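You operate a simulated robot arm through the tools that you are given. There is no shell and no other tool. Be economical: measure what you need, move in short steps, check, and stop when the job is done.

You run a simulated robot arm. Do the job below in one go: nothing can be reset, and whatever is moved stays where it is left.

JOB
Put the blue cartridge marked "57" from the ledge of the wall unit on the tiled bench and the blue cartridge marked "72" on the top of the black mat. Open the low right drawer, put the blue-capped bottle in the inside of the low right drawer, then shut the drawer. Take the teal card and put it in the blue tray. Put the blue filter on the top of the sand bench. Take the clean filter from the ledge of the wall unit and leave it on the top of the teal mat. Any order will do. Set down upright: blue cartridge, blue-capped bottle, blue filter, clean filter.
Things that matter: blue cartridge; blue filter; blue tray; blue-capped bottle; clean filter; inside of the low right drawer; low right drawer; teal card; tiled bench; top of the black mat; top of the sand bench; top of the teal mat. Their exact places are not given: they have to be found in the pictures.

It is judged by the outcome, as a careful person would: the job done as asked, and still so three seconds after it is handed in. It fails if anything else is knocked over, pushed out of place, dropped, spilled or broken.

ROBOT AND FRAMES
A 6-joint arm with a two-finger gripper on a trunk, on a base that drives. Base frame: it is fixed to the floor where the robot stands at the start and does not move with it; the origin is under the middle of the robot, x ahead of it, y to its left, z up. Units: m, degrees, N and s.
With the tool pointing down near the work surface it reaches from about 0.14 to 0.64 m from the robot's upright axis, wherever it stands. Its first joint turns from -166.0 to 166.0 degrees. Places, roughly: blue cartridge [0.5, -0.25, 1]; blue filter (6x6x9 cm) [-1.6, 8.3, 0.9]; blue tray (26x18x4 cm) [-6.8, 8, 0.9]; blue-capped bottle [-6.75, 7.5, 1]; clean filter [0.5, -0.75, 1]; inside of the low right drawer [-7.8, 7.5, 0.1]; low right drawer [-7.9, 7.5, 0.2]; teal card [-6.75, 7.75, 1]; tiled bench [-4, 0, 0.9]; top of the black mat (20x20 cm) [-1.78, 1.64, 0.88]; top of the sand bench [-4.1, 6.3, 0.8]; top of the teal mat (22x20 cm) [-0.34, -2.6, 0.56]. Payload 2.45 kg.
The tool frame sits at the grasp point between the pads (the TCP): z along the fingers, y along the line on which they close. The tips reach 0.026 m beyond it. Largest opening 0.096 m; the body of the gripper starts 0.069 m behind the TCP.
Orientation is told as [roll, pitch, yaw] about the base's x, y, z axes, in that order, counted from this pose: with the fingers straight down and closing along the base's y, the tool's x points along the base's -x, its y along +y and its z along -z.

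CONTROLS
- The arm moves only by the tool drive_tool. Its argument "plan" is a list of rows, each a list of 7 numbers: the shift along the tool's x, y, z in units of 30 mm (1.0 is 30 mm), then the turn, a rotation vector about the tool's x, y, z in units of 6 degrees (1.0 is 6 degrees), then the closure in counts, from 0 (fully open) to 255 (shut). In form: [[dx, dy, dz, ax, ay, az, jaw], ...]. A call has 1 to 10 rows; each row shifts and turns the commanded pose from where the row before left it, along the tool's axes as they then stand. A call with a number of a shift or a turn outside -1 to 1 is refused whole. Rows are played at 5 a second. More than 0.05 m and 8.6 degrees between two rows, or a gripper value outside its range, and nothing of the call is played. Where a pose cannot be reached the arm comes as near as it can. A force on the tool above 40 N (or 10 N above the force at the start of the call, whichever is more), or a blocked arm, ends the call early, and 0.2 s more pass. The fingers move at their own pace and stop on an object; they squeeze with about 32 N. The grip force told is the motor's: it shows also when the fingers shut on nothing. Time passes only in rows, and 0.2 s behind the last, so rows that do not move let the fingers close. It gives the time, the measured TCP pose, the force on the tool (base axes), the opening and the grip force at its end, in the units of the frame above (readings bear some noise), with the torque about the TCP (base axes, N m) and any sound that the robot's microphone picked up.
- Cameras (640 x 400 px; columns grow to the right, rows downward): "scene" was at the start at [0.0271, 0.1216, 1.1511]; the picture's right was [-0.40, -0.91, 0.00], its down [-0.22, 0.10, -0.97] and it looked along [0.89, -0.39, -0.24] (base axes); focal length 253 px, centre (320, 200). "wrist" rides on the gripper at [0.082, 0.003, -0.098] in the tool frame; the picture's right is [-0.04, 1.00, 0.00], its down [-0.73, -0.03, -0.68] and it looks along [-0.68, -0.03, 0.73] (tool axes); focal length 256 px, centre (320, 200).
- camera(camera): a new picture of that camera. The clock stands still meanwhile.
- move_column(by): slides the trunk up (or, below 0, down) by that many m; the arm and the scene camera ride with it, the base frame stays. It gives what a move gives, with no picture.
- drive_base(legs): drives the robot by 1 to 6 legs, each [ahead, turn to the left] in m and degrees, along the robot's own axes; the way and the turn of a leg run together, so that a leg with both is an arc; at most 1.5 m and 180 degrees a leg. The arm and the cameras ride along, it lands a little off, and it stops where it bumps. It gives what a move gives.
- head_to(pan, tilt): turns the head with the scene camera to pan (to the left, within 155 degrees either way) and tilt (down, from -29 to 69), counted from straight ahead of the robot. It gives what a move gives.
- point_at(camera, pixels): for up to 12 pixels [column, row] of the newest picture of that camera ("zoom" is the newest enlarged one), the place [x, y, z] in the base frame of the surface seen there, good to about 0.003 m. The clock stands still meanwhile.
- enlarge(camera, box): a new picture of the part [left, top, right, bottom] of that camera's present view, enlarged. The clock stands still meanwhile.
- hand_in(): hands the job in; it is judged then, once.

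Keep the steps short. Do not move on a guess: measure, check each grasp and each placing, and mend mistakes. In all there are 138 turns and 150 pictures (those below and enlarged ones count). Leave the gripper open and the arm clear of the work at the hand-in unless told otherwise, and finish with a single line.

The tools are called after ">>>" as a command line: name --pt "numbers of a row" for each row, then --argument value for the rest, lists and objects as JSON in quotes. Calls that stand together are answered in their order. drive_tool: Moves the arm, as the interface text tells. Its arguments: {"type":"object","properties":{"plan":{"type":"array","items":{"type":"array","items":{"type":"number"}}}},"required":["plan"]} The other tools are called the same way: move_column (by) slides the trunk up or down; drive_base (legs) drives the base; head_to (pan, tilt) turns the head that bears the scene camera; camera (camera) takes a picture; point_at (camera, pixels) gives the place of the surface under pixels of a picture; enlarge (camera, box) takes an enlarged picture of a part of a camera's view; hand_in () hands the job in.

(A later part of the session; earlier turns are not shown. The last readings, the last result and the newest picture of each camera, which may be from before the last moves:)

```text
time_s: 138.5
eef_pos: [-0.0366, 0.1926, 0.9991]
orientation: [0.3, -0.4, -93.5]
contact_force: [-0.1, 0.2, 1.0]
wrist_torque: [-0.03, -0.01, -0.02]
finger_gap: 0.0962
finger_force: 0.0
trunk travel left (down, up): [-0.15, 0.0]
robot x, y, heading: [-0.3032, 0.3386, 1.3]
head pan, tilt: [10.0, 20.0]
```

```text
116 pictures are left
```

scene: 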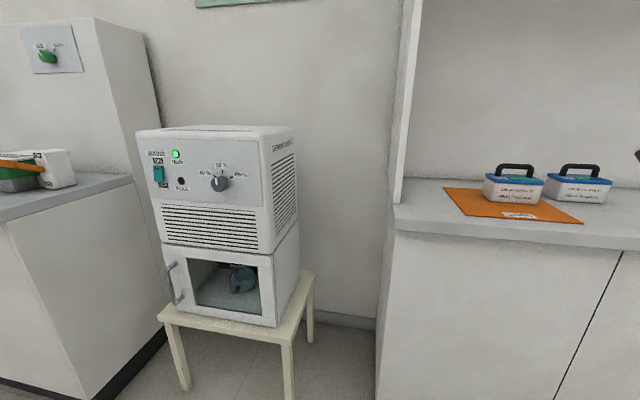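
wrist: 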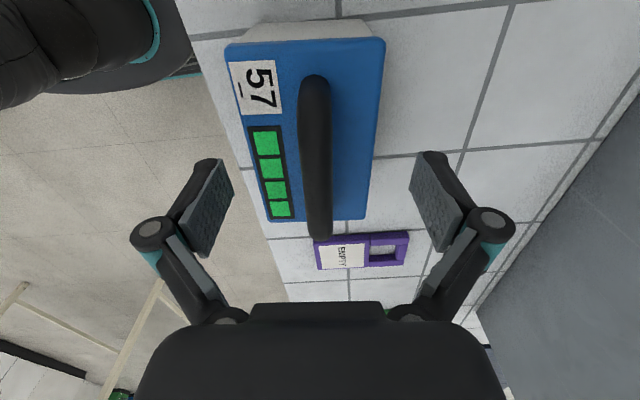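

Black mat: x −1.885..−1.675, y 1.537..1.738, z≈0.881. Now edging up to the ledge in front of cartridge 72.

>>> drive_base --legs '[[0, -31], [0.33, 0], [0, 30]]'

>>> head_to --pan -15 --tilt 28

>>> camera --camera "scene"

```text
time_s: 143.7
eef_pos: [0.2463, 0.0292, 0.9996]
orientation: [0.3, -0.4, -94.2]
contact_force: [0.4, 0.2, -0.5]
wrist_torque: [-0.01, -0.01, 0.01]
finger_gap: 0.0962
finger_force: 0.1
trunk travel left (down, up): [-0.15, 0.0]
robot x, y, heading: [-0.0191, 0.1776, 0.8]
head pan, tilt: [10.0, 20.0]
```

```text
time_s: 144.6
eef_pos: [0.2456, 0.0301, 0.9992]
orientation: [0.3, -0.3, -94.1]
contact_force: [-0.8, 0.7, 0.0]
wrist_torque: [0.01, 0.02, -0.01]
finger_gap: 0.096
finger_force: 0.1
trunk travel left (down, up): [-0.15, 0.0]
robot x, y, heading: [-0.016, 0.1749, 0.8]
head pan, tilt: [-15.0, 28.0]
```

```text
115 pictures are left
```

scene: 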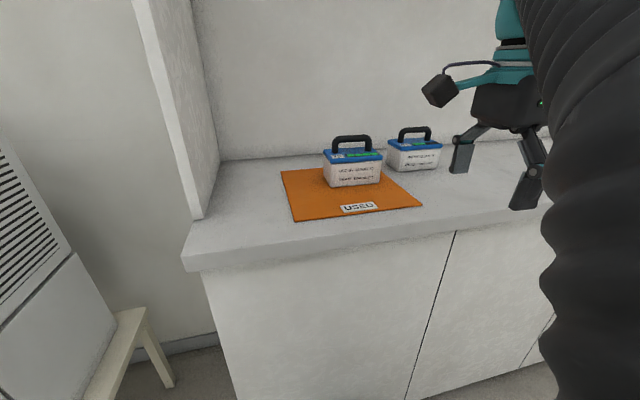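

>>> enlarge --camera "scene" --box '[310, 112, 460, 206]'

>>> point_at --camera "zoom" --pixels '[[97, 135], [256, 130], [130, 100], [230, 96], [180, 98], [75, 198], [310, 185], [110, 320], [383, 120], [515, 110], [350, 205], [340, 130]]'

```text
4.26 times, centred on (385, 159) of scene
```

zoom: 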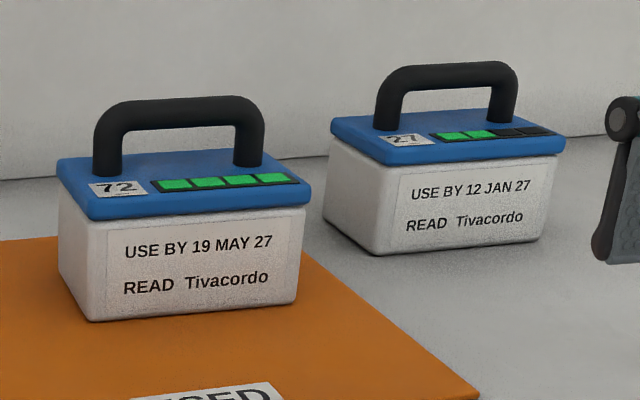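

```text
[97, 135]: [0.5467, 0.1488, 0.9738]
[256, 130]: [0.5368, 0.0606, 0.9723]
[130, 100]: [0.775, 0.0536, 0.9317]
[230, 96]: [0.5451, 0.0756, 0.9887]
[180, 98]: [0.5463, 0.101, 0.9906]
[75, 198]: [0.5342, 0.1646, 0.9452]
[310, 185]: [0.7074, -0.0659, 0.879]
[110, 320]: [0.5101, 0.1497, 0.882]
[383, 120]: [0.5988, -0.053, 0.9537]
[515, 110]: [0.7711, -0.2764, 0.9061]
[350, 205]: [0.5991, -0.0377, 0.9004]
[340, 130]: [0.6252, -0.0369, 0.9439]
```

Handle axis ≈ (0.549,0.104), top 0.990. At this reach the arm is too low, so I check how far the ledge front is before creeping closer.

>>> point_at --camera "scene" --pixels '[[330, 245], [330, 300], [440, 240], [190, 260], [330, 350]]'

>>> head_to --pan 20 --tilt 69

>>> camera --camera "scene"

```text
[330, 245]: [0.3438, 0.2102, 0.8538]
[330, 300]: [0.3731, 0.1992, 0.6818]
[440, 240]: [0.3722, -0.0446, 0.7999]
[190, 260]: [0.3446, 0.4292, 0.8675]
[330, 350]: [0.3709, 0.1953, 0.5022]
```

```text
time_s: 145.7
eef_pos: [0.2447, 0.0294, 0.9998]
orientation: [0.4, -0.4, -94.3]
contact_force: [-0.2, -0.3, -0.3]
wrist_torque: [-0.01, 0.02, -0.02]
finger_gap: 0.0961
finger_force: 0.0
trunk travel left (down, up): [-0.15, 0.0]
robot x, y, heading: [-0.0132, 0.1738, 0.6]
head pan, tilt: [20.0, 68.8]
```

```text
113 pictures are left
```

scene: 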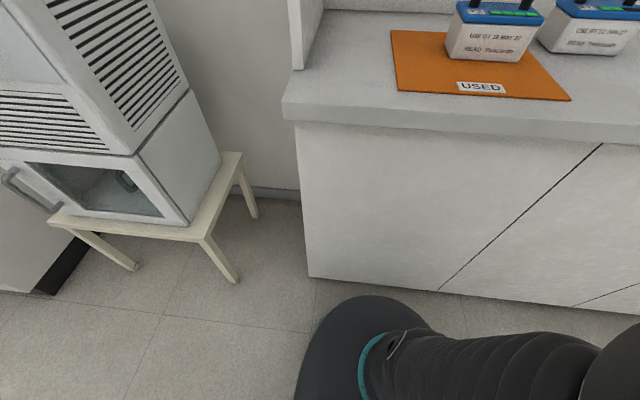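

The round base is visible at the bottom of the picture, so I'll measure its front edge.

>>> point_at --camera "scene" --pixels '[[372, 302], [385, 300], [325, 330], [372, 290], [385, 281]]'

```text
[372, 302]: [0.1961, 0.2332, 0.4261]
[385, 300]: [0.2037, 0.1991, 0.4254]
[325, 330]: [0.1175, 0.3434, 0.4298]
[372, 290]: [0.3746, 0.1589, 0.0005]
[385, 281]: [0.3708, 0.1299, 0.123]
```

The base front is at x≈0.21 and the cabinet at 0.37, so 0.07 m forward is safe. Then I turn the tool 2° and look again.

>>> drive_base --legs '[[0.07, 0]]'

>>> drive_tool --pt "0 0 -0.4 0 0 0.35 0" --pt "0 0 0 0 0 0 0"

```text
time_s: 146.7
eef_pos: [0.3152, 0.0305, 0.9989]
orientation: [0.3, -0.4, -94.2]
contact_force: [0.2, 0.1, 0.2]
wrist_torque: [-0.01, 0.0, 0.0]
finger_gap: 0.096
finger_force: 0.0
trunk travel left (down, up): [-0.15, 0.0]
robot x, y, heading: [0.0522, 0.1762, 0.9]
head pan, tilt: [20.0, 68.8]
```

```text
time_s: 147.3
eef_pos: [0.3153, 0.0317, 1.0073]
orientation: [0.7, -0.7, -96.3]
contact_force: [0.8, 1.0, 0.9]
wrist_torque: [0.0, -0.03, -0.02]
finger_gap: 0.0959
finger_force: 0.1
out of reach, approached as far as the arm can: row 1
trunk travel left (down, up): [-0.15, 0.0]
robot x, y, heading: [0.0524, 0.18, 0.8]
head pan, tilt: [20.0, 68.8]
```

Moving forward between the two handles, to (0.545,0.03).

>>> drive_tool --pt "0.1 0.95 0.05 0 0 0 0" --pt "0.1 0.95 0.05 0 0 0 0" --pt "0.1 0.95 0.05 0 0 0 0" --pt "0.1 0.95 0.05 0 0 0 0" --pt "0.1 0.95 0.05 0 0 0 0" --pt "0.1 0.95 0.05 0 0 0 0" --pt "0.1 0.95 0.05 0 0 0 0" --pt "0.1 0.95 0.05 0 0 0 0"

>>> camera --camera "wrist"

```text
time_s: 149.1
eef_pos: [0.543, 0.0291, 0.9945]
orientation: [0.5, -0.4, -96.3]
contact_force: [-0.7, 0.0, 0.7]
wrist_torque: [0.0, -0.05, 0.02]
finger_gap: 0.0958
finger_force: 0.0
trunk travel left (down, up): [-0.15, 0.0]
robot x, y, heading: [0.0544, 0.1797, 0.8]
head pan, tilt: [20.0, 68.8]
```

```text
112 pictures are left
```

wrist: 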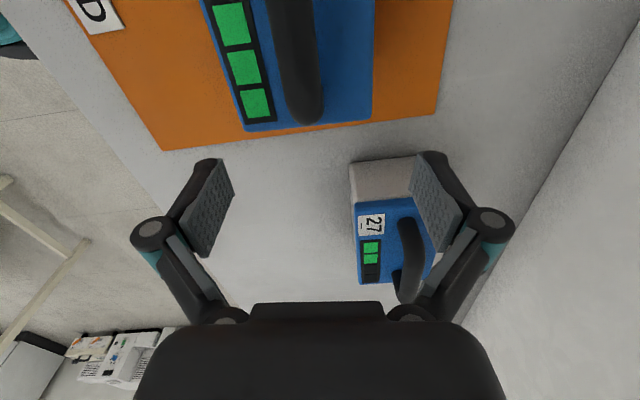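

The bar runs between the fingers (column ~305). Sliding along it by 0.075 m.

>>> drive_tool --pt "0.9 -0.1 0 0 0 0 0" --pt "0.9 -0.1 0 0 0 0 0" --pt "0.7 -0.1 0 0 0 0 0" --pt "0 0 0 0 0 0 0"

>>> camera --camera "wrist"

>>> point_at --camera "wrist" --pixels '[[290, 110], [300, 170], [305, 200], [310, 230], [300, 150]]'

```text
time_s: 150.1
eef_pos: [0.5446, 0.1038, 0.9969]
orientation: [0.4, -0.3, -96.3]
contact_force: [-0.9, -1.1, 0.9]
wrist_torque: [0.0, 0.0, -0.03]
finger_gap: 0.0961
finger_force: 0.1
trunk travel left (down, up): [-0.15, 0.0]
robot x, y, heading: [0.0555, 0.178, 0.6]
head pan, tilt: [20.0, 68.8]
```

```text
111 pictures are left
```

wrist: 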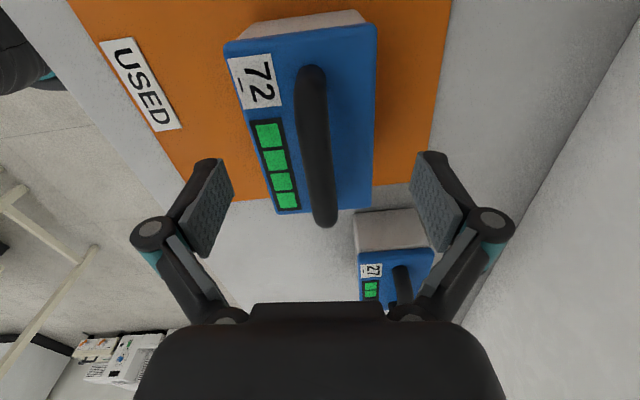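

```text
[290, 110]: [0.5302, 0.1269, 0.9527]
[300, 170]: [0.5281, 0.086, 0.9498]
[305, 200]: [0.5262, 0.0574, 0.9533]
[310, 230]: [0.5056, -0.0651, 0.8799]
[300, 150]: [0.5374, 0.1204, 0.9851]
```

Bar is centred (column ~318). Lowering 12 mm and closing.

>>> drive_tool --pt "0 0 0.4 0 0 0 0" --pt "0 0 0 0 0 0 0" --pt "0 0 0 0 0 0 255" --pt "0 0 0 0 0 0 255" --pt "0 0 0 0 0 0 255" --pt "0 0 0 0 0 0 255"

>>> drive_tool --pt "0 -0.1 -0.4 0 0 0 255" --pt "0 -0.5 -0.4 0 0 0 255" --pt "0 -0.9 -0.3 0 0 0 255" --pt "0 -1 -0.1 0 0 0 255" --pt "0 -1 0 0 0 0 255" --pt "0 -1 0 0 0 0 255" --pt "0 -1 0 0 0 0 255" --pt "0 -1 0 0 0 0 255"

>>> camera --camera "wrist"

```text
time_s: 151.5
eef_pos: [0.5447, 0.1043, 0.9843]
orientation: [0.3, -0.3, -96.2]
contact_force: [-0.9, -0.3, 3.9]
wrist_torque: [0.05, 0.0, 0.01]
finger_gap: 0.0144
finger_force: 32.1
trunk travel left (down, up): [-0.15, 0.0]
robot x, y, heading: [0.0535, 0.1804, 0.6]
head pan, tilt: [20.0, 68.8]
```

```text
time_s: 153.3
eef_pos: [0.3523, 0.1244, 1.0045]
orientation: [0.5, -0.4, -96.3]
contact_force: [0.6, -0.4, -5.1]
wrist_torque: [0.01, 0.03, -0.03]
finger_gap: 0.0144
finger_force: 31.8
out of reach, approached as far as the arm can: row 2, 3, 8
trunk travel left (down, up): [-0.15, 0.0]
robot x, y, heading: [0.0506, 0.1755, 0.7]
head pan, tilt: [20.0, 68.8]
```

```text
110 pictures are left
```

wrist: 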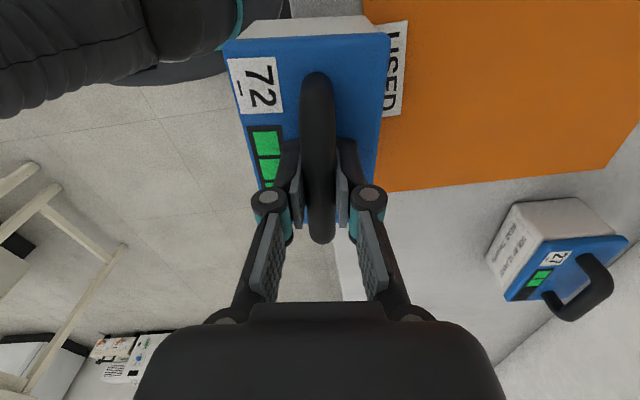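

72 is held. Driving to the table with the black mat: back, around the same corridor, facing +y.

>>> drive_base --legs '[[-0.5, 0], [0, 89.5], [0.45, 0], [0, 90], [1.34, 0], [0, -90]]'

>>> head_to --pan 10 --tilt 25

>>> camera --camera "scene"

```text
time_s: 176.2
eef_pos: [-1.7038, 0.9457, 1.0051]
orientation: [0.5, -0.4, -8.6]
contact_force: [1.4, 0.3, -4.9]
wrist_torque: [0.01, 0.03, 0.01]
finger_gap: 0.0144
finger_force: 32.4
trunk travel left (down, up): [-0.15, 0.0]
robot x, y, heading: [-1.7674, 0.6499, 88.6]
head pan, tilt: [20.0, 68.8]
```

```text
time_s: 177.3
eef_pos: [-1.704, 0.9443, 1.0041]
orientation: [0.5, -0.4, -8.7]
contact_force: [0.1, 0.4, -5.5]
wrist_torque: [0.01, -0.01, 0.0]
finger_gap: 0.0142
finger_force: 31.9
trunk travel left (down, up): [-0.15, 0.0]
robot x, y, heading: [-1.7679, 0.6521, 88.5]
head pan, tilt: [10.0, 25.0]
```

```text
109 pictures are left
```

scene: 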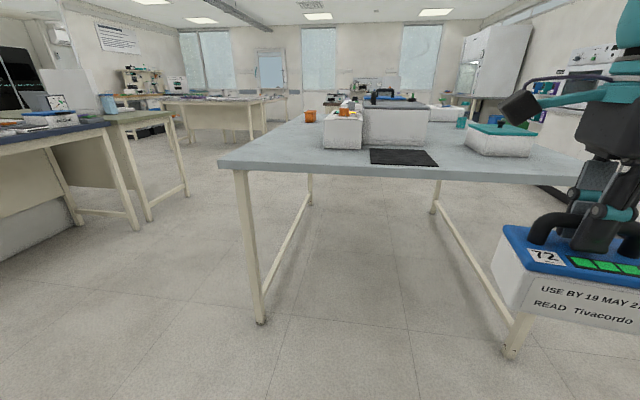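

Going 0.49 m ahead to the table edge.

>>> drive_base --legs '[[0.49, 1]]'

>>> camera --camera "scene"

```text
time_s: 180.2
eef_pos: [-1.7032, 1.4334, 1.005]
orientation: [0.5, -0.5, -7.2]
contact_force: [0.2, -0.9, -4.5]
wrist_torque: [0.03, 0.03, 0.02]
finger_gap: 0.0141
finger_force: 32.2
trunk travel left (down, up): [-0.15, 0.0]
robot x, y, heading: [-1.7597, 1.1319, 89.5]
head pan, tilt: [10.0, 25.0]
```

```text
108 pictures are left
```

scene: 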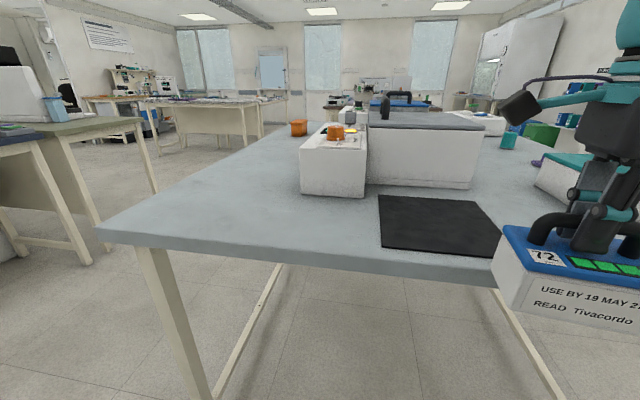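

>>> point_at --camera "scene" --pixels '[[381, 197], [478, 202], [382, 248], [490, 256], [430, 220], [420, 187], [300, 190]]'

```text
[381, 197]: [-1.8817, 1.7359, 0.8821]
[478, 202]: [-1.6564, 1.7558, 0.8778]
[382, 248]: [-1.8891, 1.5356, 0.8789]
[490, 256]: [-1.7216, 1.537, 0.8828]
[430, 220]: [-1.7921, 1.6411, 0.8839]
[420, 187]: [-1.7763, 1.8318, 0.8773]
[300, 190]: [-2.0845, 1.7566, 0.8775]
```

Target (-1.782,1.632). Moving the tool there.

>>> drive_tool --pt "0.49 0.893 -0.1 0 0 0 255" --pt "0.49 0.893 0 0 0 0 255" --pt "0.49 0.893 0 0 0 0 255" --pt "0.49 0.893 0 0 0 0 255" --pt "0.49 0.893 0 0 0 0 255" --pt "0.49 0.893 0 0 0 0 255" --pt "0.49 0.893 0 0 0 0 255"

>>> camera --camera "scene"

```text
time_s: 181.8
eef_pos: [-1.7822, 1.6323, 1.001]
orientation: [0.8, -0.4, -7.2]
contact_force: [-0.2, -0.6, -3.7]
wrist_torque: [0.03, -0.01, -0.03]
finger_gap: 0.0146
finger_force: 31.9
out of reach, approached as far as the arm can: row 7
trunk travel left (down, up): [-0.15, 0.0]
robot x, y, heading: [-1.7587, 1.1349, 89.9]
head pan, tilt: [10.0, 25.0]
```

```text
107 pictures are left
```

scene: 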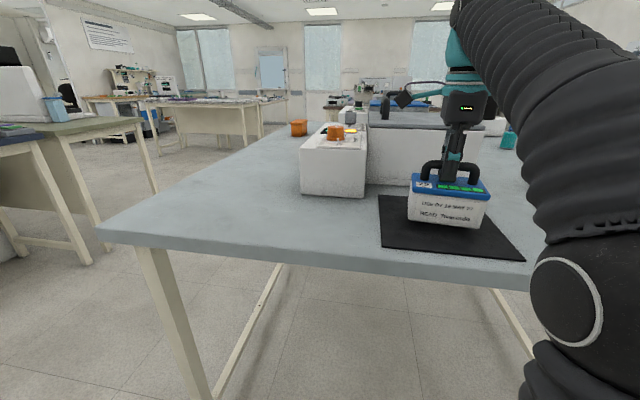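

It hangs over the mat. Lowering.

>>> drive_tool --pt "0 0 0.25 0 0 0 255" --pt "0 0 0.2 0 0 0 255" --pt "0 0 0.08 0 0 0 255" --pt "0 0 0 0 0 0 255"

```text
time_s: 182.8
eef_pos: [-1.7817, 1.6311, 0.9863]
orientation: [0.6, -0.4, -7.1]
contact_force: [-0.1, 3.4, 5.8]
wrist_torque: [-0.11, -0.39, 0.05]
finger_gap: 0.0145
finger_force: 31.9
trunk travel left (down, up): [-0.15, 0.0]
robot x, y, heading: [-1.7617, 1.1367, 89.9]
head pan, tilt: [10.0, 25.0]
```

Touching. Nudging down 1 mm, then releasing.

>>> drive_tool --pt "0 0 0.04 0 0 0 255" --pt "0 0 0 0 0 0 230" --pt "0 0 0 0 0 0 200" --pt "0 0 0 0 0 0 100" --pt "0 0 0 0 0 0 0" --pt "0 0 0 0 0 0 0"

>>> drive_tool --pt "0 0 -0.4 0 0 0 0" --pt "-1 0 0 0 0 0 0" --pt "-1 0 0 0 0 0 0" --pt "-1 0 0 0 0 0 0" --pt "-1 -0.5 0 0 0 0 0" --pt "0 -1 0 0 0 0 0" --pt "0 -1 0 0 0 0 0" --pt "0 -1 0 0 0 0 0" --pt "0 -1 0 0 0 0 0" --pt "0 -1 0 0 0 0 0"

>>> camera --camera "scene"

```text
time_s: 184.2
eef_pos: [-1.7824, 1.6317, 0.9834]
orientation: [0.5, -0.4, -7.1]
contact_force: [-0.3, 0.2, -1.1]
wrist_torque: [-0.01, 0.0, -0.03]
finger_gap: 0.0961
finger_force: 0.0
trunk travel left (down, up): [-0.15, 0.0]
robot x, y, heading: [-1.7592, 1.1363, 89.8]
head pan, tilt: [10.0, 25.0]
```

```text
time_s: 186.4
eef_pos: [-1.684, 1.4529, 0.995]
orientation: [0.5, -0.3, -7.2]
contact_force: [-0.3, 1.1, -1.0]
wrist_torque: [-0.02, 0.03, -0.01]
finger_gap: 0.0961
finger_force: 0.1
trunk travel left (down, up): [-0.15, 0.0]
robot x, y, heading: [-1.7607, 1.1364, 89.8]
head pan, tilt: [10.0, 25.0]
```

```text
106 pictures are left
```

scene: 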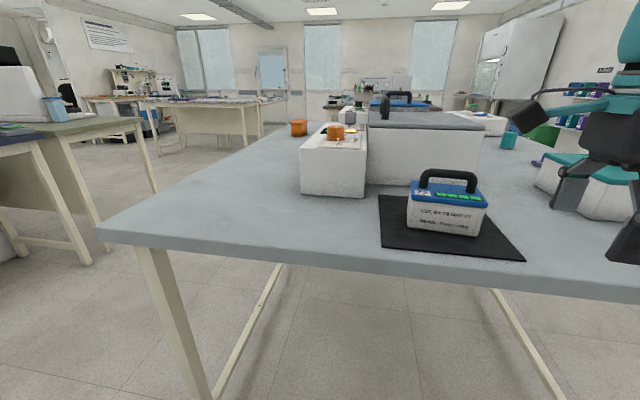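

72 is upright on the black mat. Now driving back to the ledge for the clean filter.

>>> drive_base --legs '[[-0.5, 0], [0, -90], [1.3, 0], [0, -90], [1.3, 0], [0, 90]]'

>>> head_to --pan 0 --tilt 18

>>> camera --camera "scene"

```text
time_s: 213.2
eef_pos: [-0.0904, -0.7451, 0.9961]
orientation: [0.5, -0.4, -95.0]
contact_force: [-0.3, -0.5, 0.1]
wrist_torque: [0.01, -0.02, -0.01]
finger_gap: 0.0957
finger_force: 0.1
trunk travel left (down, up): [-0.15, 0.0]
robot x, y, heading: [-0.4088, -0.6807, 1.9]
head pan, tilt: [10.0, 25.0]
```

```text
time_s: 213.9
eef_pos: [-0.0891, -0.7449, 0.9955]
orientation: [0.5, -0.4, -95.1]
contact_force: [0.0, 0.3, 0.2]
wrist_torque: [0.0, -0.04, -0.02]
finger_gap: 0.0961
finger_force: 0.0
trunk travel left (down, up): [-0.15, 0.0]
robot x, y, heading: [-0.411, -0.677, 2.1]
head pan, tilt: [0.0, 18.0]
```

```text
105 pictures are left
```

scene: 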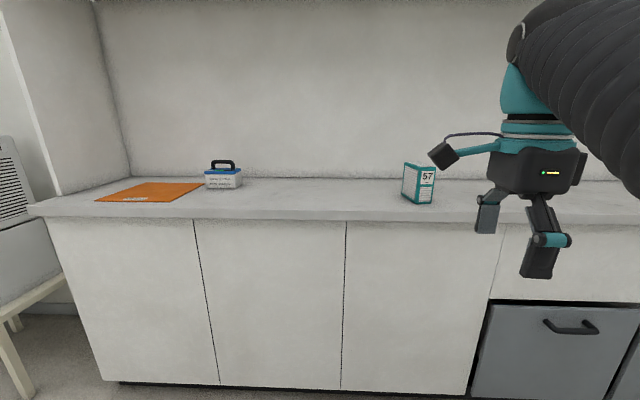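

>>> enlarge --camera "scene" --box '[380, 145, 460, 215]'

>>> point_at --camera "zoom" --pixels '[[200, 150], [310, 175], [430, 175], [310, 305], [205, 280], [420, 315], [320, 200], [300, 310]]'

```text
5.71 times, centred on (420, 180) of scene
```

zoom: 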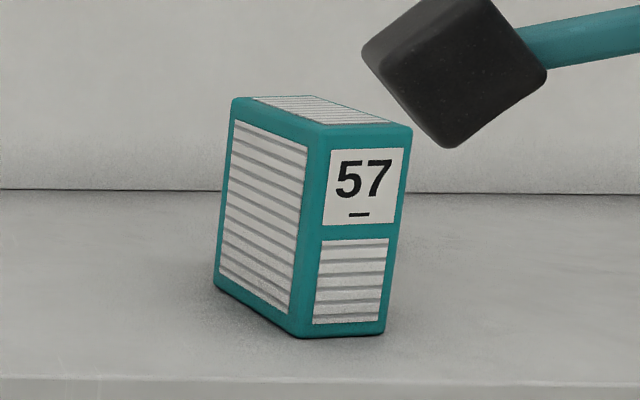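

```text
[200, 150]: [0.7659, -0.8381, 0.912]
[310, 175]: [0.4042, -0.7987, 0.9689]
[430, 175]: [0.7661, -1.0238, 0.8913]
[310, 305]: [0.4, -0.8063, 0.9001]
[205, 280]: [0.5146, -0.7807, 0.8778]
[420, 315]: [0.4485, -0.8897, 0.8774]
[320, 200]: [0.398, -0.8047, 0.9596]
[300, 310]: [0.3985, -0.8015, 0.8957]
```

>>> point_at --camera "zoom" --pixels '[[240, 103], [312, 130], [405, 130], [300, 330], [385, 328], [220, 285], [345, 122], [280, 104], [365, 280], [260, 200]]'

>>> camera --camera "wrist"

```text
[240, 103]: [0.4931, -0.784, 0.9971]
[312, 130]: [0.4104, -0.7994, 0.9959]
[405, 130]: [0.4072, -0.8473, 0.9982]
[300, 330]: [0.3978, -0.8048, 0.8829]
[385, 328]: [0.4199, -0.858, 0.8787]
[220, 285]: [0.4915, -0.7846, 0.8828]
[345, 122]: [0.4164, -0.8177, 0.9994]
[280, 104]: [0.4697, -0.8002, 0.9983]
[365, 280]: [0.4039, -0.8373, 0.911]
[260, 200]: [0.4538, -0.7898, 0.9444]
```

```text
103 pictures are left
```

wrist: 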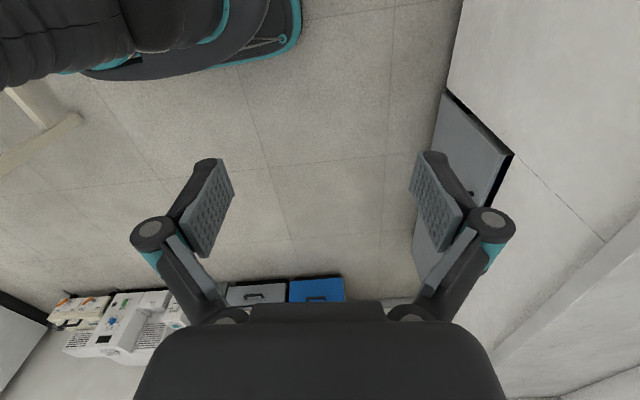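

The filter is a 5 cm × 10 cm × 12 cm box turned by about 10°, centred near (0.451,-0.818), top at 0.998. I'll turn the tool to yaw +10 here, to grip across its 5 cm thickness from the front.

>>> drive_tool --pt "0 0 0 0 0 -1 0" --pt "0 0 0 0 0 -1 0" --pt "0 0 0 0 0 -1 0" --pt "0 0 0 0 0 -1 0" --pt "0 0 0 0 0 -1 0" --pt "0 0 0 0 0 -1 0" --pt "0 0 0 0 0 -1 0" --pt "0 0 0 0 0 -1 0" --pt "0 0 0 0 0 -1 0" --pt "0 0 0 0 0 -1 0"

>>> drive_tool --pt "0 0 0 0 0 -1 0" --pt "0 0 0 0 0 -1 0" --pt "0 0 0 0 0 -1 0" --pt "0 0 0 0 0 -1 0" --pt "0 0 0 0 0 -1 0" --pt "0 0 0 0 0 -1 0" --pt "0 0 0 0 0 -1 0" --pt "1 0 0 0 0 -0.4 0" --pt "1 0 0 0 0 0 0"

>>> drive_base --legs '[[0.4, -2]]'

>>> camera --camera "wrist"

>>> camera --camera "scene"

```text
time_s: 216.1
eef_pos: [-0.0908, -0.744, 0.9956]
orientation: [0.0, -0.5, -35.0]
contact_force: [-0.2, 0.4, -0.6]
wrist_torque: [0.01, -0.01, 0.02]
finger_gap: 0.0962
finger_force: 0.0
trunk travel left (down, up): [-0.15, 0.0]
robot x, y, heading: [-0.4114, -0.679, 2.0]
head pan, tilt: [0.0, 18.0]
```

```text
time_s: 218.1
eef_pos: [-0.1476, -0.754, 0.9958]
orientation: [-0.5, -0.4, 9.4]
contact_force: [0.5, 0.5, 0.2]
wrist_torque: [-0.04, 0.04, 0.03]
finger_gap: 0.0959
finger_force: 0.0
trunk travel left (down, up): [-0.15, 0.0]
robot x, y, heading: [-0.4096, -0.6783, 1.9]
head pan, tilt: [0.0, 18.0]
```

```text
time_s: 220.6
eef_pos: [0.2518, -0.7565, 0.996]
orientation: [-0.5, -0.4, 7.4]
contact_force: [0.7, -0.2, 0.5]
wrist_torque: [0.03, 0.0, 0.01]
finger_gap: 0.0961
finger_force: 0.0
trunk travel left (down, up): [-0.15, 0.0]
robot x, y, heading: [-0.0054, -0.6695, 0.2]
head pan, tilt: [0.0, 18.0]
```

```text
102 pictures are left
```

wrist: 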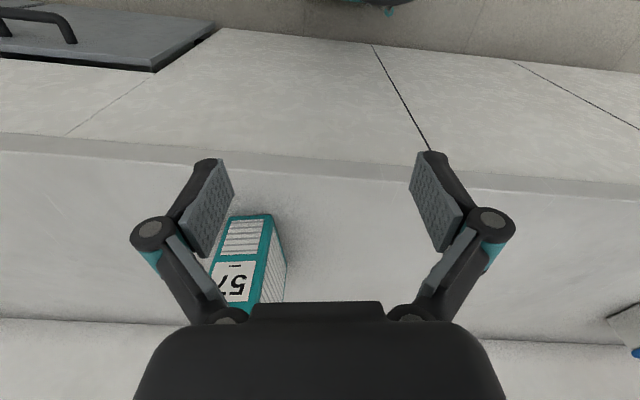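

```text
101 pictures are left
```

scene: 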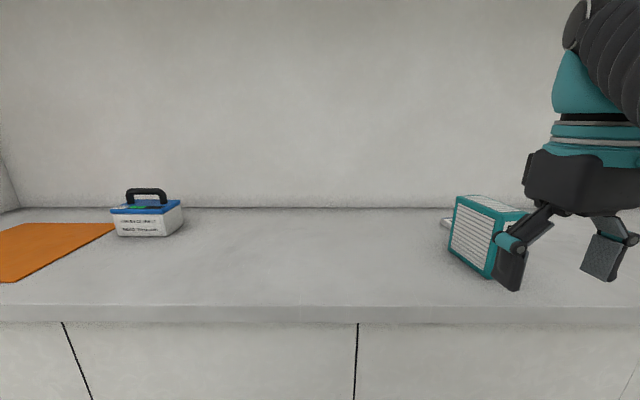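

>>> point_at --camera "wrist" --pixels '[[233, 220], [268, 219], [258, 298], [284, 264], [262, 280], [250, 240], [226, 296]]'

>>> point_at --camera "scene" --pixels '[[458, 200], [494, 220], [488, 276], [450, 252], [470, 235], [490, 240], [470, 200]]'

```text
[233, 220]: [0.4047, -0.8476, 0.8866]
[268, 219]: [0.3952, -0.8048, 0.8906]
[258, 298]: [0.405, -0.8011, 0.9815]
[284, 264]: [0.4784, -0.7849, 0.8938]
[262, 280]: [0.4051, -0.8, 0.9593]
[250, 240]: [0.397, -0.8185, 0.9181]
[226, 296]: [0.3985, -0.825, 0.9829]
```

```text
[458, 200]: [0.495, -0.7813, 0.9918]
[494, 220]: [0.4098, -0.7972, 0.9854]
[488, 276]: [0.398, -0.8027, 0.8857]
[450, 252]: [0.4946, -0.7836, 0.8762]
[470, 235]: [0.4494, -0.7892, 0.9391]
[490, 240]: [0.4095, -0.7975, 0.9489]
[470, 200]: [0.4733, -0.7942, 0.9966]
```

Box yaw ≈ 11°. Lining up in front of it at about (0.335,-0.838,0.96).

>>> drive_tool --pt "0 -0.8 0.3 0 0 -0.6 0" --pt "0 -0.8 0.3 0 0 0 0" --pt "0 -0.8 0.3 0 0 0 0" --pt "0 -0.8 0.3 0 0 0 0" --pt "-0.7 0 0 0 0 0 0" --pt "-0.7 0 0 0 0 0 0" --pt "-0.7 0 0 0 0 0 0" --pt "0 0 0 0 0 0 0"

>>> camera --camera "wrist"

```text
time_s: 222.4
eef_pos: [0.3307, -0.8385, 0.962]
orientation: [-0.5, -0.3, 11.0]
contact_force: [-0.3, 0.3, 0.5]
wrist_torque: [0.0, -0.01, 0.01]
finger_gap: 0.096
finger_force: 0.1
trunk travel left (down, up): [-0.15, 0.0]
robot x, y, heading: [-0.0081, -0.6725, -0.1]
head pan, tilt: [0.0, 18.0]
```

```text
100 pictures are left
```

wrist: 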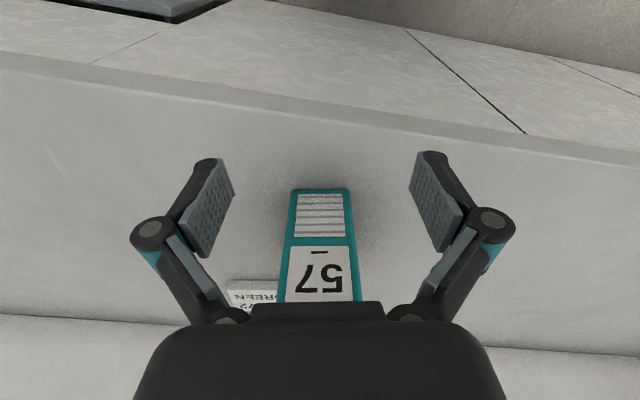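

Nicely centred and aligned. Advancing 0.11 m, straddling the box.

>>> drive_tool --pt "-0.9 0 0 0 0 0 0" --pt "-0.9 0 0 0 0 0 0" --pt "-0.9 0 0 0 0 0 0" --pt "-0.9 0 0 0 0 0 0" --pt "0 0 0 0 0 0 0"

>>> camera --camera "wrist"

```text
time_s: 223.6
eef_pos: [0.4377, -0.8177, 0.9627]
orientation: [-0.4, -0.4, 11.0]
contact_force: [-0.4, 0.5, 0.5]
wrist_torque: [-0.02, -0.02, -0.01]
finger_gap: 0.096
finger_force: 0.1
trunk travel left (down, up): [-0.15, 0.0]
robot x, y, heading: [-0.005, -0.6742, 0.0]
head pan, tilt: [0.0, 18.0]
```

```text
99 pictures are left
```

wrist: 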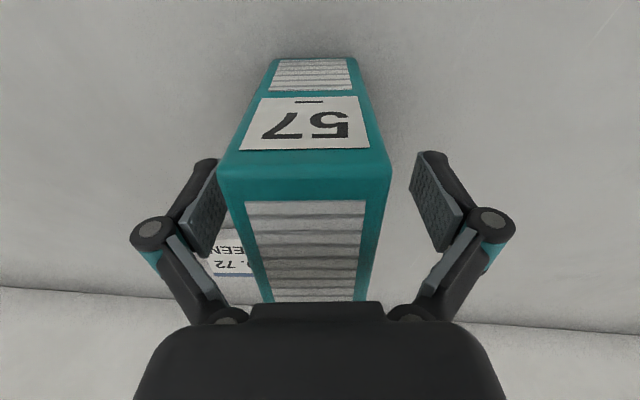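

Straddled. Forward 8 mm more, then closing.

>>> drive_tool --pt "-0.27 0 0 0 0 0 0" --pt "0 0 0 0 0 0 100" --pt "0 0 0 0 0 0 160" --pt "0 0 0 0 0 0 255" --pt "0 0 0 0 0 0 255"

>>> drive_tool --pt "0.1 0 -0.4 0 0 0 255" --pt "0.4 0 -0.5 0 0 0 255" --pt "0.8 0 -0.3 0 0 0 255" --pt "1 0 0 0 0 0 255" --pt "1 0 0 0 0 0 255" --pt "1 0 0 0 0 0 255" --pt "1 0 0 0 0 0 255"

>>> camera --camera "wrist"

```text
time_s: 224.8
eef_pos: [0.4453, -0.8165, 0.9618]
orientation: [-0.5, -0.3, 10.9]
contact_force: [1.4, 0.3, 4.7]
wrist_torque: [-0.03, -0.01, -0.08]
finger_gap: 0.0549
finger_force: 31.8
trunk travel left (down, up): [-0.15, 0.0]
robot x, y, heading: [-0.0085, -0.6704, 0.1]
head pan, tilt: [0.0, 18.0]
```

```text
time_s: 226.4
eef_pos: [0.2893, -0.8463, 0.9947]
orientation: [-0.5, -0.2, 11.0]
contact_force: [0.9, -0.4, -1.4]
wrist_torque: [0.02, 0.03, -0.02]
finger_gap: 0.0545
finger_force: 31.9
trunk travel left (down, up): [-0.15, 0.0]
robot x, y, heading: [-0.0052, -0.6741, 0.0]
head pan, tilt: [0.0, 18.0]
```

```text
98 pictures are left
```

wrist: 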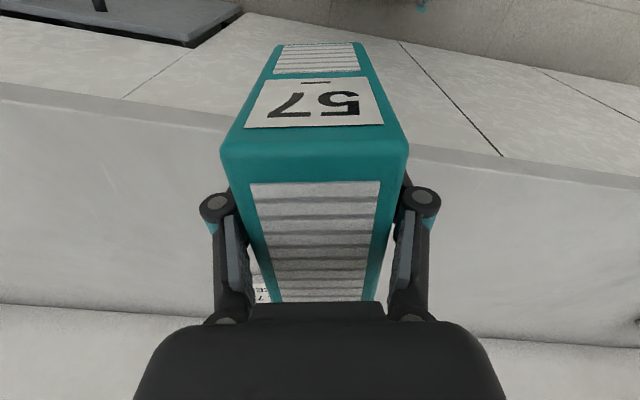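

Filter held. Backing off and turning toward the low cabinet with the teal mat.

>>> drive_base --legs '[[-0.4, 0], [0, -90], [0.85, 0]]'

>>> head_to --pan 15 --tilt 32

>>> camera --camera "scene"

```text
time_s: 237.0
eef_pos: [-0.6111, -1.8328, 0.9953]
orientation: [-0.5, -0.4, -80.6]
contact_force: [-0.6, -0.1, -0.8]
wrist_torque: [-0.02, 0.01, -0.02]
finger_gap: 0.0544
finger_force: 31.5
trunk travel left (down, up): [-0.15, 0.0]
robot x, y, heading: [-0.4296, -1.5414, -91.6]
head pan, tilt: [0.0, 18.0]
```

```text
time_s: 237.7
eef_pos: [-0.6096, -1.8312, 0.9951]
orientation: [-0.5, -0.4, -80.6]
contact_force: [0.1, 0.1, -1.0]
wrist_torque: [-0.01, 0.03, 0.02]
finger_gap: 0.0546
finger_force: 31.8
trunk travel left (down, up): [-0.15, 0.0]
robot x, y, heading: [-0.431, -1.5432, -91.6]
head pan, tilt: [15.0, 32.0]
```

```text
97 pictures are left
```

scene: 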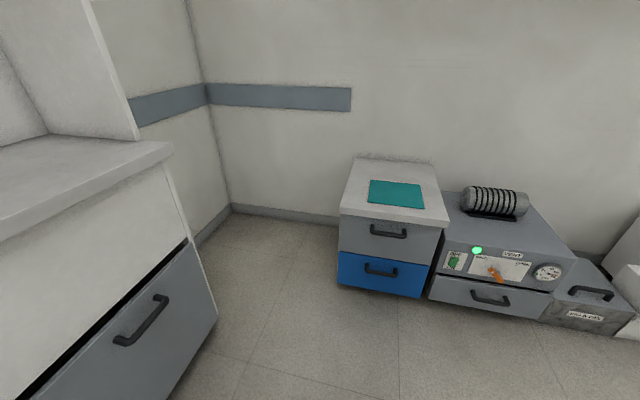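

>>> point_at --camera "scene" --pixels '[[371, 182], [422, 185], [367, 203], [424, 208], [396, 193], [345, 213], [445, 224], [389, 234], [497, 300], [395, 262]]'

```text
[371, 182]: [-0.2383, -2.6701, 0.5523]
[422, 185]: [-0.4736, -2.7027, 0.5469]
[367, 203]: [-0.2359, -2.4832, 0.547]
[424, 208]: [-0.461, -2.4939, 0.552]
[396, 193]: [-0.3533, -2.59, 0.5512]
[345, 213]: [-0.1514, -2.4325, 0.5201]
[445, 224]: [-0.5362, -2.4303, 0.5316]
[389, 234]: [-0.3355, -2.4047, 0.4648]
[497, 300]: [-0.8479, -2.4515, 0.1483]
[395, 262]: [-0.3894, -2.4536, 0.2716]
```

Teal mat centre ≈ (-0.35,-2.587), z≈0.551. Driving 0.54 m ahead, then positioning the filter above it.

>>> drive_base --legs '[[0.54, 0]]'

>>> move_column --by -0.15

>>> camera --camera "scene"

```text
time_s: 240.8
eef_pos: [-0.6236, -2.3698, 0.9948]
orientation: [-0.5, -0.4, -80.5]
contact_force: [0.5, 0.1, -0.9]
wrist_torque: [0.03, 0.0, 0.02]
finger_gap: 0.0544
finger_force: 32.3
trunk travel left (down, up): [-0.15, 0.0]
robot x, y, heading: [-0.4408, -2.0745, -91.6]
head pan, tilt: [15.0, 32.0]
```

```text
time_s: 242.6
eef_pos: [-0.6226, -2.3695, 0.8464]
orientation: [-0.5, -0.4, -80.4]
contact_force: [0.7, -0.8, -1.7]
wrist_torque: [0.04, -0.01, 0.01]
finger_gap: 0.0545
finger_force: 32.2
trunk travel left (down, up): [0.0, 0.15]
robot x, y, heading: [-0.4419, -2.0823, -91.7]
head pan, tilt: [15.0, 32.0]
```

```text
96 pictures are left
```

scene: 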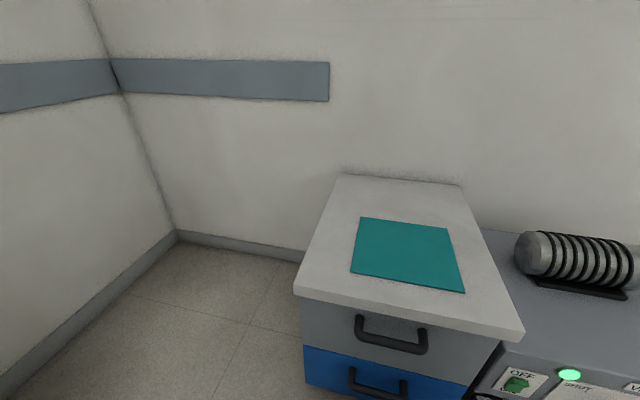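

>>> point_at --camera "scene" --pixels '[[362, 219], [445, 230], [352, 271], [463, 290], [405, 250], [340, 200]]'

```text
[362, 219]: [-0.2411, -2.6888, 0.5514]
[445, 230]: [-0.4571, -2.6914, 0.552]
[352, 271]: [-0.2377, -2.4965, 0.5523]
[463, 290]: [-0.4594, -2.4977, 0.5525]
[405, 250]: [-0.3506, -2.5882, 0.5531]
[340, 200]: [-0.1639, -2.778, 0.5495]
```

Moving over the mat centre (-0.35,-2.585).

>>> drive_tool --pt "-0.958 0.863 0 0 0 0 255" --pt "-0.958 0.863 0 0 0 0 255" --pt "-0.958 0.863 0 0 0 0 255" --pt "-0.958 0.863 0 0 0 0 255" --pt "-0.958 0.863 0 0 0 0 255" --pt "-0.958 0.863 0 0 0 0 255" --pt "-0.958 0.863 0 0 0 0 255" --pt "-0.958 0.863 0 0 0 0 255" --pt "-0.958 0.863 0 0 0 0 255"

>>> drive_tool --pt "0 0 1 0 0 0 255" --pt "0 0 1 0 0 0 255" --pt "0 0 1 0 0 0 255" --pt "0 0 1 0 0 0 255" --pt "0 0 1 0 0 0 255" --pt "0 0 0 0 0 0 255"

>>> camera --camera "scene"

```text
time_s: 244.6
eef_pos: [-0.349, -2.5881, 0.8428]
orientation: [-0.5, -0.4, -80.3]
contact_force: [-0.8, 0.4, -0.3]
wrist_torque: [-0.01, -0.03, 0.01]
finger_gap: 0.0543
finger_force: 32.0
trunk travel left (down, up): [0.0, 0.15]
robot x, y, heading: [-0.4391, -2.0766, -91.4]
head pan, tilt: [15.0, 32.0]
```

```text
time_s: 246.0
eef_pos: [-0.3498, -2.5876, 0.6952]
orientation: [-0.5, -0.4, -80.4]
contact_force: [-0.5, 0.3, -1.5]
wrist_torque: [-0.01, -0.01, 0.01]
finger_gap: 0.0545
finger_force: 31.9
trunk travel left (down, up): [0.0, 0.15]
robot x, y, heading: [-0.446, -2.0721, -91.2]
head pan, tilt: [15.0, 32.0]
```

```text
95 pictures are left
```

scene: 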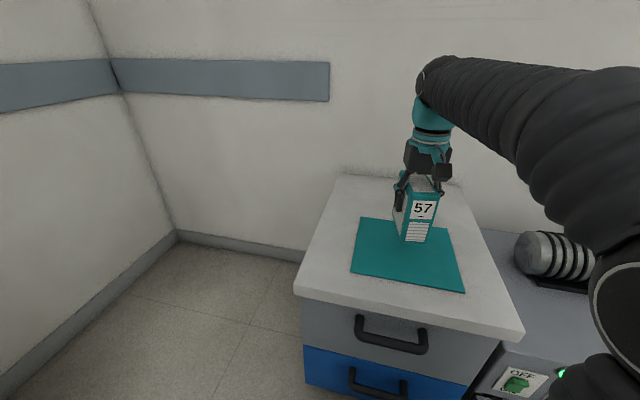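

Good. Lowering the remaining 6 cm, slow at the end.

>>> drive_tool --pt "0 0 0.8 0 0 0 255" --pt "0 0 0.7 0 0 0 255" --pt "0 0 0.3 0 0 0 255" --pt "0 0 0.13 0 0 0 255" --pt "0 0 0.06 0 0 0 255" --pt "0 0 0 0 0 0 255"

```text
time_s: 247.4
eef_pos: [-0.3516, -2.5864, 0.6357]
orientation: [-0.5, -0.4, -80.4]
contact_force: [-0.3, 0.5, -1.1]
wrist_torque: [0.03, 0.0, 0.01]
finger_gap: 0.0542
finger_force: 32.0
trunk travel left (down, up): [0.0, 0.15]
robot x, y, heading: [-0.4451, -2.0801, -91.5]
head pan, tilt: [15.0, 32.0]
```

>>> drive_tool --pt "0 0 0.05 0 0 0 255" --pt "0 0 0.05 0 0 0 255" --pt "0 0 0 0 0 0 255"

```text
time_s: 248.2
eef_pos: [-0.3512, -2.5867, 0.6344]
orientation: [-0.5, -0.6, -80.3]
contact_force: [-3.1, 2.8, 21.3]
wrist_torque: [0.06, 0.06, -0.01]
finger_gap: 0.0549
finger_force: 32.3
trunk travel left (down, up): [0.0, 0.15]
robot x, y, heading: [-0.4403, -2.0768, -91.6]
head pan, tilt: [15.0, 32.0]
```

Contact. Releasing and lifting straight up.

>>> drive_tool --pt "0 0 -0.03 0 0 0 150" --pt "0 0 0 0 0 0 60" --pt "0 0 0 0 0 0 0" --pt "0 0 0 0 0 0 0" --pt "0 0 -1 0 0 0 0" --pt "0 0 -1 0 0 0 0" --pt "0 0 -1 0 0 0 0" --pt "0 0 -1 0 0 0 0" --pt "0 0 -1 0 0 0 0" --pt "0 0 -1 0 0 0 0"

>>> drive_tool --pt "1 -0.3 0 0 0 0 0" --pt "1 -0.3 0 0 0 0 0" --pt "1 -0.3 0 0 0 0 0" --pt "1 -0.3 0 0 0 0 0" --pt "1 -0.3 0 0 0 0 0" --pt "1 -0.3 0 0 0 0 0" --pt "1 -0.3 0 0 0 0 0"

>>> move_column --by 0.15

>>> camera --camera "scene"

```text
time_s: 250.4
eef_pos: [-0.3509, -2.585, 0.8143]
orientation: [-0.5, -0.3, -80.5]
contact_force: [-0.5, 0.8, 0.2]
wrist_torque: [0.01, 0.01, 0.02]
finger_gap: 0.0959
finger_force: 0.0
trunk travel left (down, up): [0.0, 0.15]
robot x, y, heading: [-0.4392, -2.0748, -91.3]
head pan, tilt: [15.0, 32.0]
```

```text
time_s: 252.0
eef_pos: [-0.4468, -2.3874, 0.8119]
orientation: [-0.6, -0.3, -80.3]
contact_force: [-0.4, 0.3, -1.2]
wrist_torque: [0.04, 0.01, -0.01]
finger_gap: 0.0958
finger_force: 0.1
trunk travel left (down, up): [0.0, 0.15]
robot x, y, heading: [-0.4432, -2.0803, -91.4]
head pan, tilt: [15.0, 32.0]
```

```text
time_s: 253.8
eef_pos: [-0.4461, -2.3889, 0.964]
orientation: [-0.5, -0.4, -80.4]
contact_force: [-0.6, -1.2, -0.5]
wrist_torque: [0.01, 0.0, -0.01]
finger_gap: 0.0959
finger_force: 0.2
trunk travel left (down, up): [-0.15, 0.0]
robot x, y, heading: [-0.4411, -2.079, -91.3]
head pan, tilt: [15.0, 32.0]
```

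```text
94 pictures are left
```

scene: 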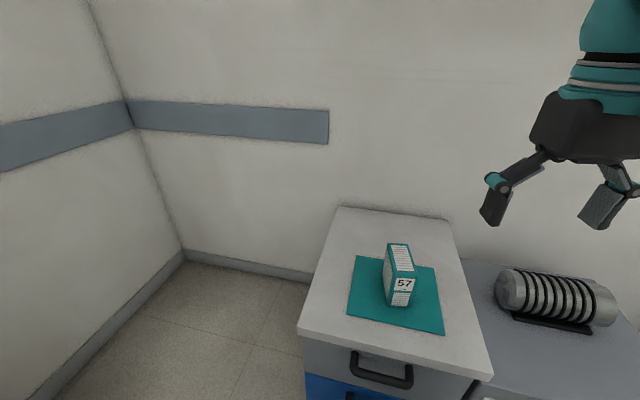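

The filter stands on the teal mat. Now the far part of the room: reversing to y≈0.65 and turning to look along +y.

>>> drive_base --legs '[[-1.4, 0], [-1.35, 0], [0, 180]]'

>>> head_to --pan 15 --tilt 10

>>> camera --camera "scene"

```text
time_s: 274.3
eef_pos: [-0.3429, 0.9657, 0.9629]
orientation: [-0.5, -0.4, 97.7]
contact_force: [0.8, 0.1, -0.1]
wrist_torque: [0.02, 0.02, -0.01]
finger_gap: 0.096
finger_force: 0.1
trunk travel left (down, up): [-0.15, 0.0]
robot x, y, heading: [-0.3603, 0.6527, 86.7]
head pan, tilt: [15.0, 32.0]
```

```text
time_s: 275.2
eef_pos: [-0.343, 0.9658, 0.9626]
orientation: [-0.5, -0.3, 97.7]
contact_force: [0.5, 0.1, -0.4]
wrist_torque: [0.02, -0.01, -0.02]
finger_gap: 0.0956
finger_force: 0.1
trunk travel left (down, up): [-0.15, 0.0]
robot x, y, heading: [-0.3603, 0.6598, 86.8]
head pan, tilt: [15.0, 10.0]
```

```text
93 pictures are left
```

scene: 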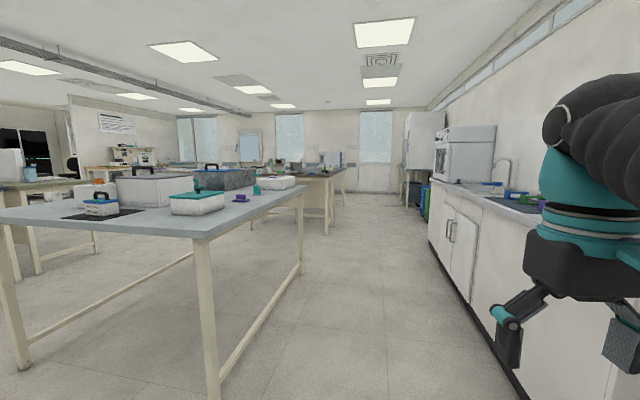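

>>> point_at --camera "scene" --pixels '[[520, 395], [430, 243], [460, 290], [205, 235], [300, 190], [345, 172], [330, 176], [395, 300], [370, 220], [410, 207], [280, 165]]'

>>> enlarge --camera "scene" --box '[160, 110, 480, 310]'

```text
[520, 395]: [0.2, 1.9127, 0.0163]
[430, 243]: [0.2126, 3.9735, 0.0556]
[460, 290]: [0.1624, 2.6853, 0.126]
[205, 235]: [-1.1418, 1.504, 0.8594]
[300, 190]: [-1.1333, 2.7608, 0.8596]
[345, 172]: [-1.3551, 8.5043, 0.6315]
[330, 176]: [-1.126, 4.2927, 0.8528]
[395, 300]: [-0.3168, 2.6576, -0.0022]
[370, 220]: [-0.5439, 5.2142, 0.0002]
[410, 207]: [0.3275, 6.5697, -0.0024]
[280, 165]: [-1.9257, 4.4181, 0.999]
```

```text
2.00 times, centred on (320, 210) of scene
```

zoom: 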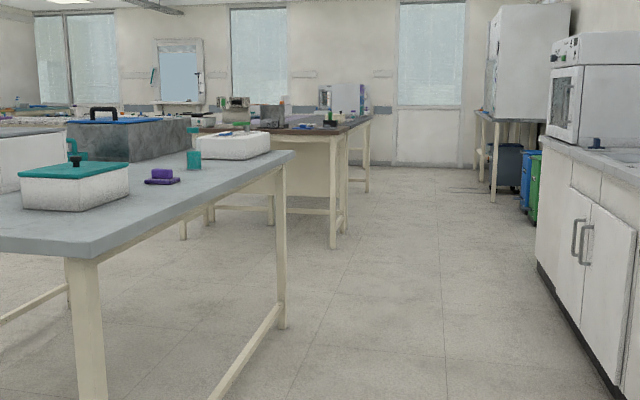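

Corridor between x=-1.13 and 0.18 is clear. Driving 4.4 m along it.

>>> drive_base --legs '[[0, 4.6], [1.5, 0], [1.5, 0], [1.5, 0]]'

>>> head_to --pan 25 --tilt 12

>>> camera --camera "scene"

```text
time_s: 297.0
eef_pos: [-0.3182, 5.4412, 0.9628]
orientation: [-0.5, -0.4, 100.9]
contact_force: [0.0, 0.2, -0.1]
wrist_torque: [-0.02, 0.0, 0.0]
finger_gap: 0.096
finger_force: 0.0
trunk travel left (down, up): [-0.15, 0.0]
robot x, y, heading: [-0.3154, 5.1305, 89.9]
head pan, tilt: [15.0, 10.0]
```

```text
time_s: 297.7
eef_pos: [-0.3186, 5.4411, 0.9635]
orientation: [-0.5, -0.4, 100.9]
contact_force: [0.6, -0.1, 0.7]
wrist_torque: [0.0, -0.01, 0.01]
finger_gap: 0.096
finger_force: 0.0
trunk travel left (down, up): [-0.15, 0.0]
robot x, y, heading: [-0.3117, 5.1302, 89.9]
head pan, tilt: [25.0, 12.0]
```

```text
91 pictures are left
```

scene: 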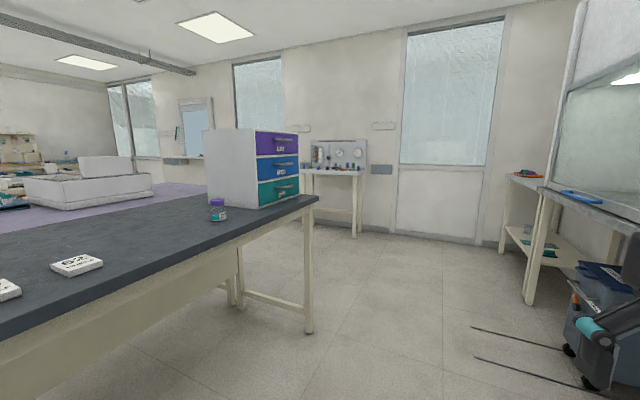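

>>> enlarge --camera "scene" --box '[280, 125, 400, 200]'

>>> point_at --camera "scene" --pixels '[[335, 174], [310, 172], [365, 174], [310, 325], [355, 235], [475, 330], [310, 195], [480, 355], [530, 300], [230, 230]]'

```text
5.33 times, centred on (340, 162) of scene
```

zoom: 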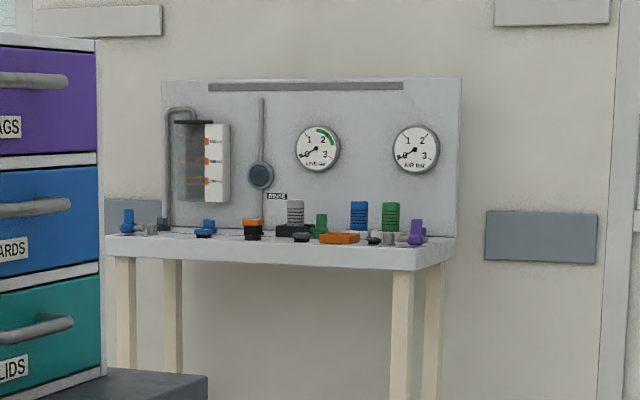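

```text
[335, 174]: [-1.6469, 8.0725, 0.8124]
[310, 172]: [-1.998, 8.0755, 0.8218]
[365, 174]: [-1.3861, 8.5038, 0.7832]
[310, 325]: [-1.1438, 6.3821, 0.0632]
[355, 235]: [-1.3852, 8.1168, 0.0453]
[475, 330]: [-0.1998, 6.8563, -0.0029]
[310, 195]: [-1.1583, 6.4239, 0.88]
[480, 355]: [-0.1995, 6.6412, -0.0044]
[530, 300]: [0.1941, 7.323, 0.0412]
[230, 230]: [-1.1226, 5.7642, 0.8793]
```

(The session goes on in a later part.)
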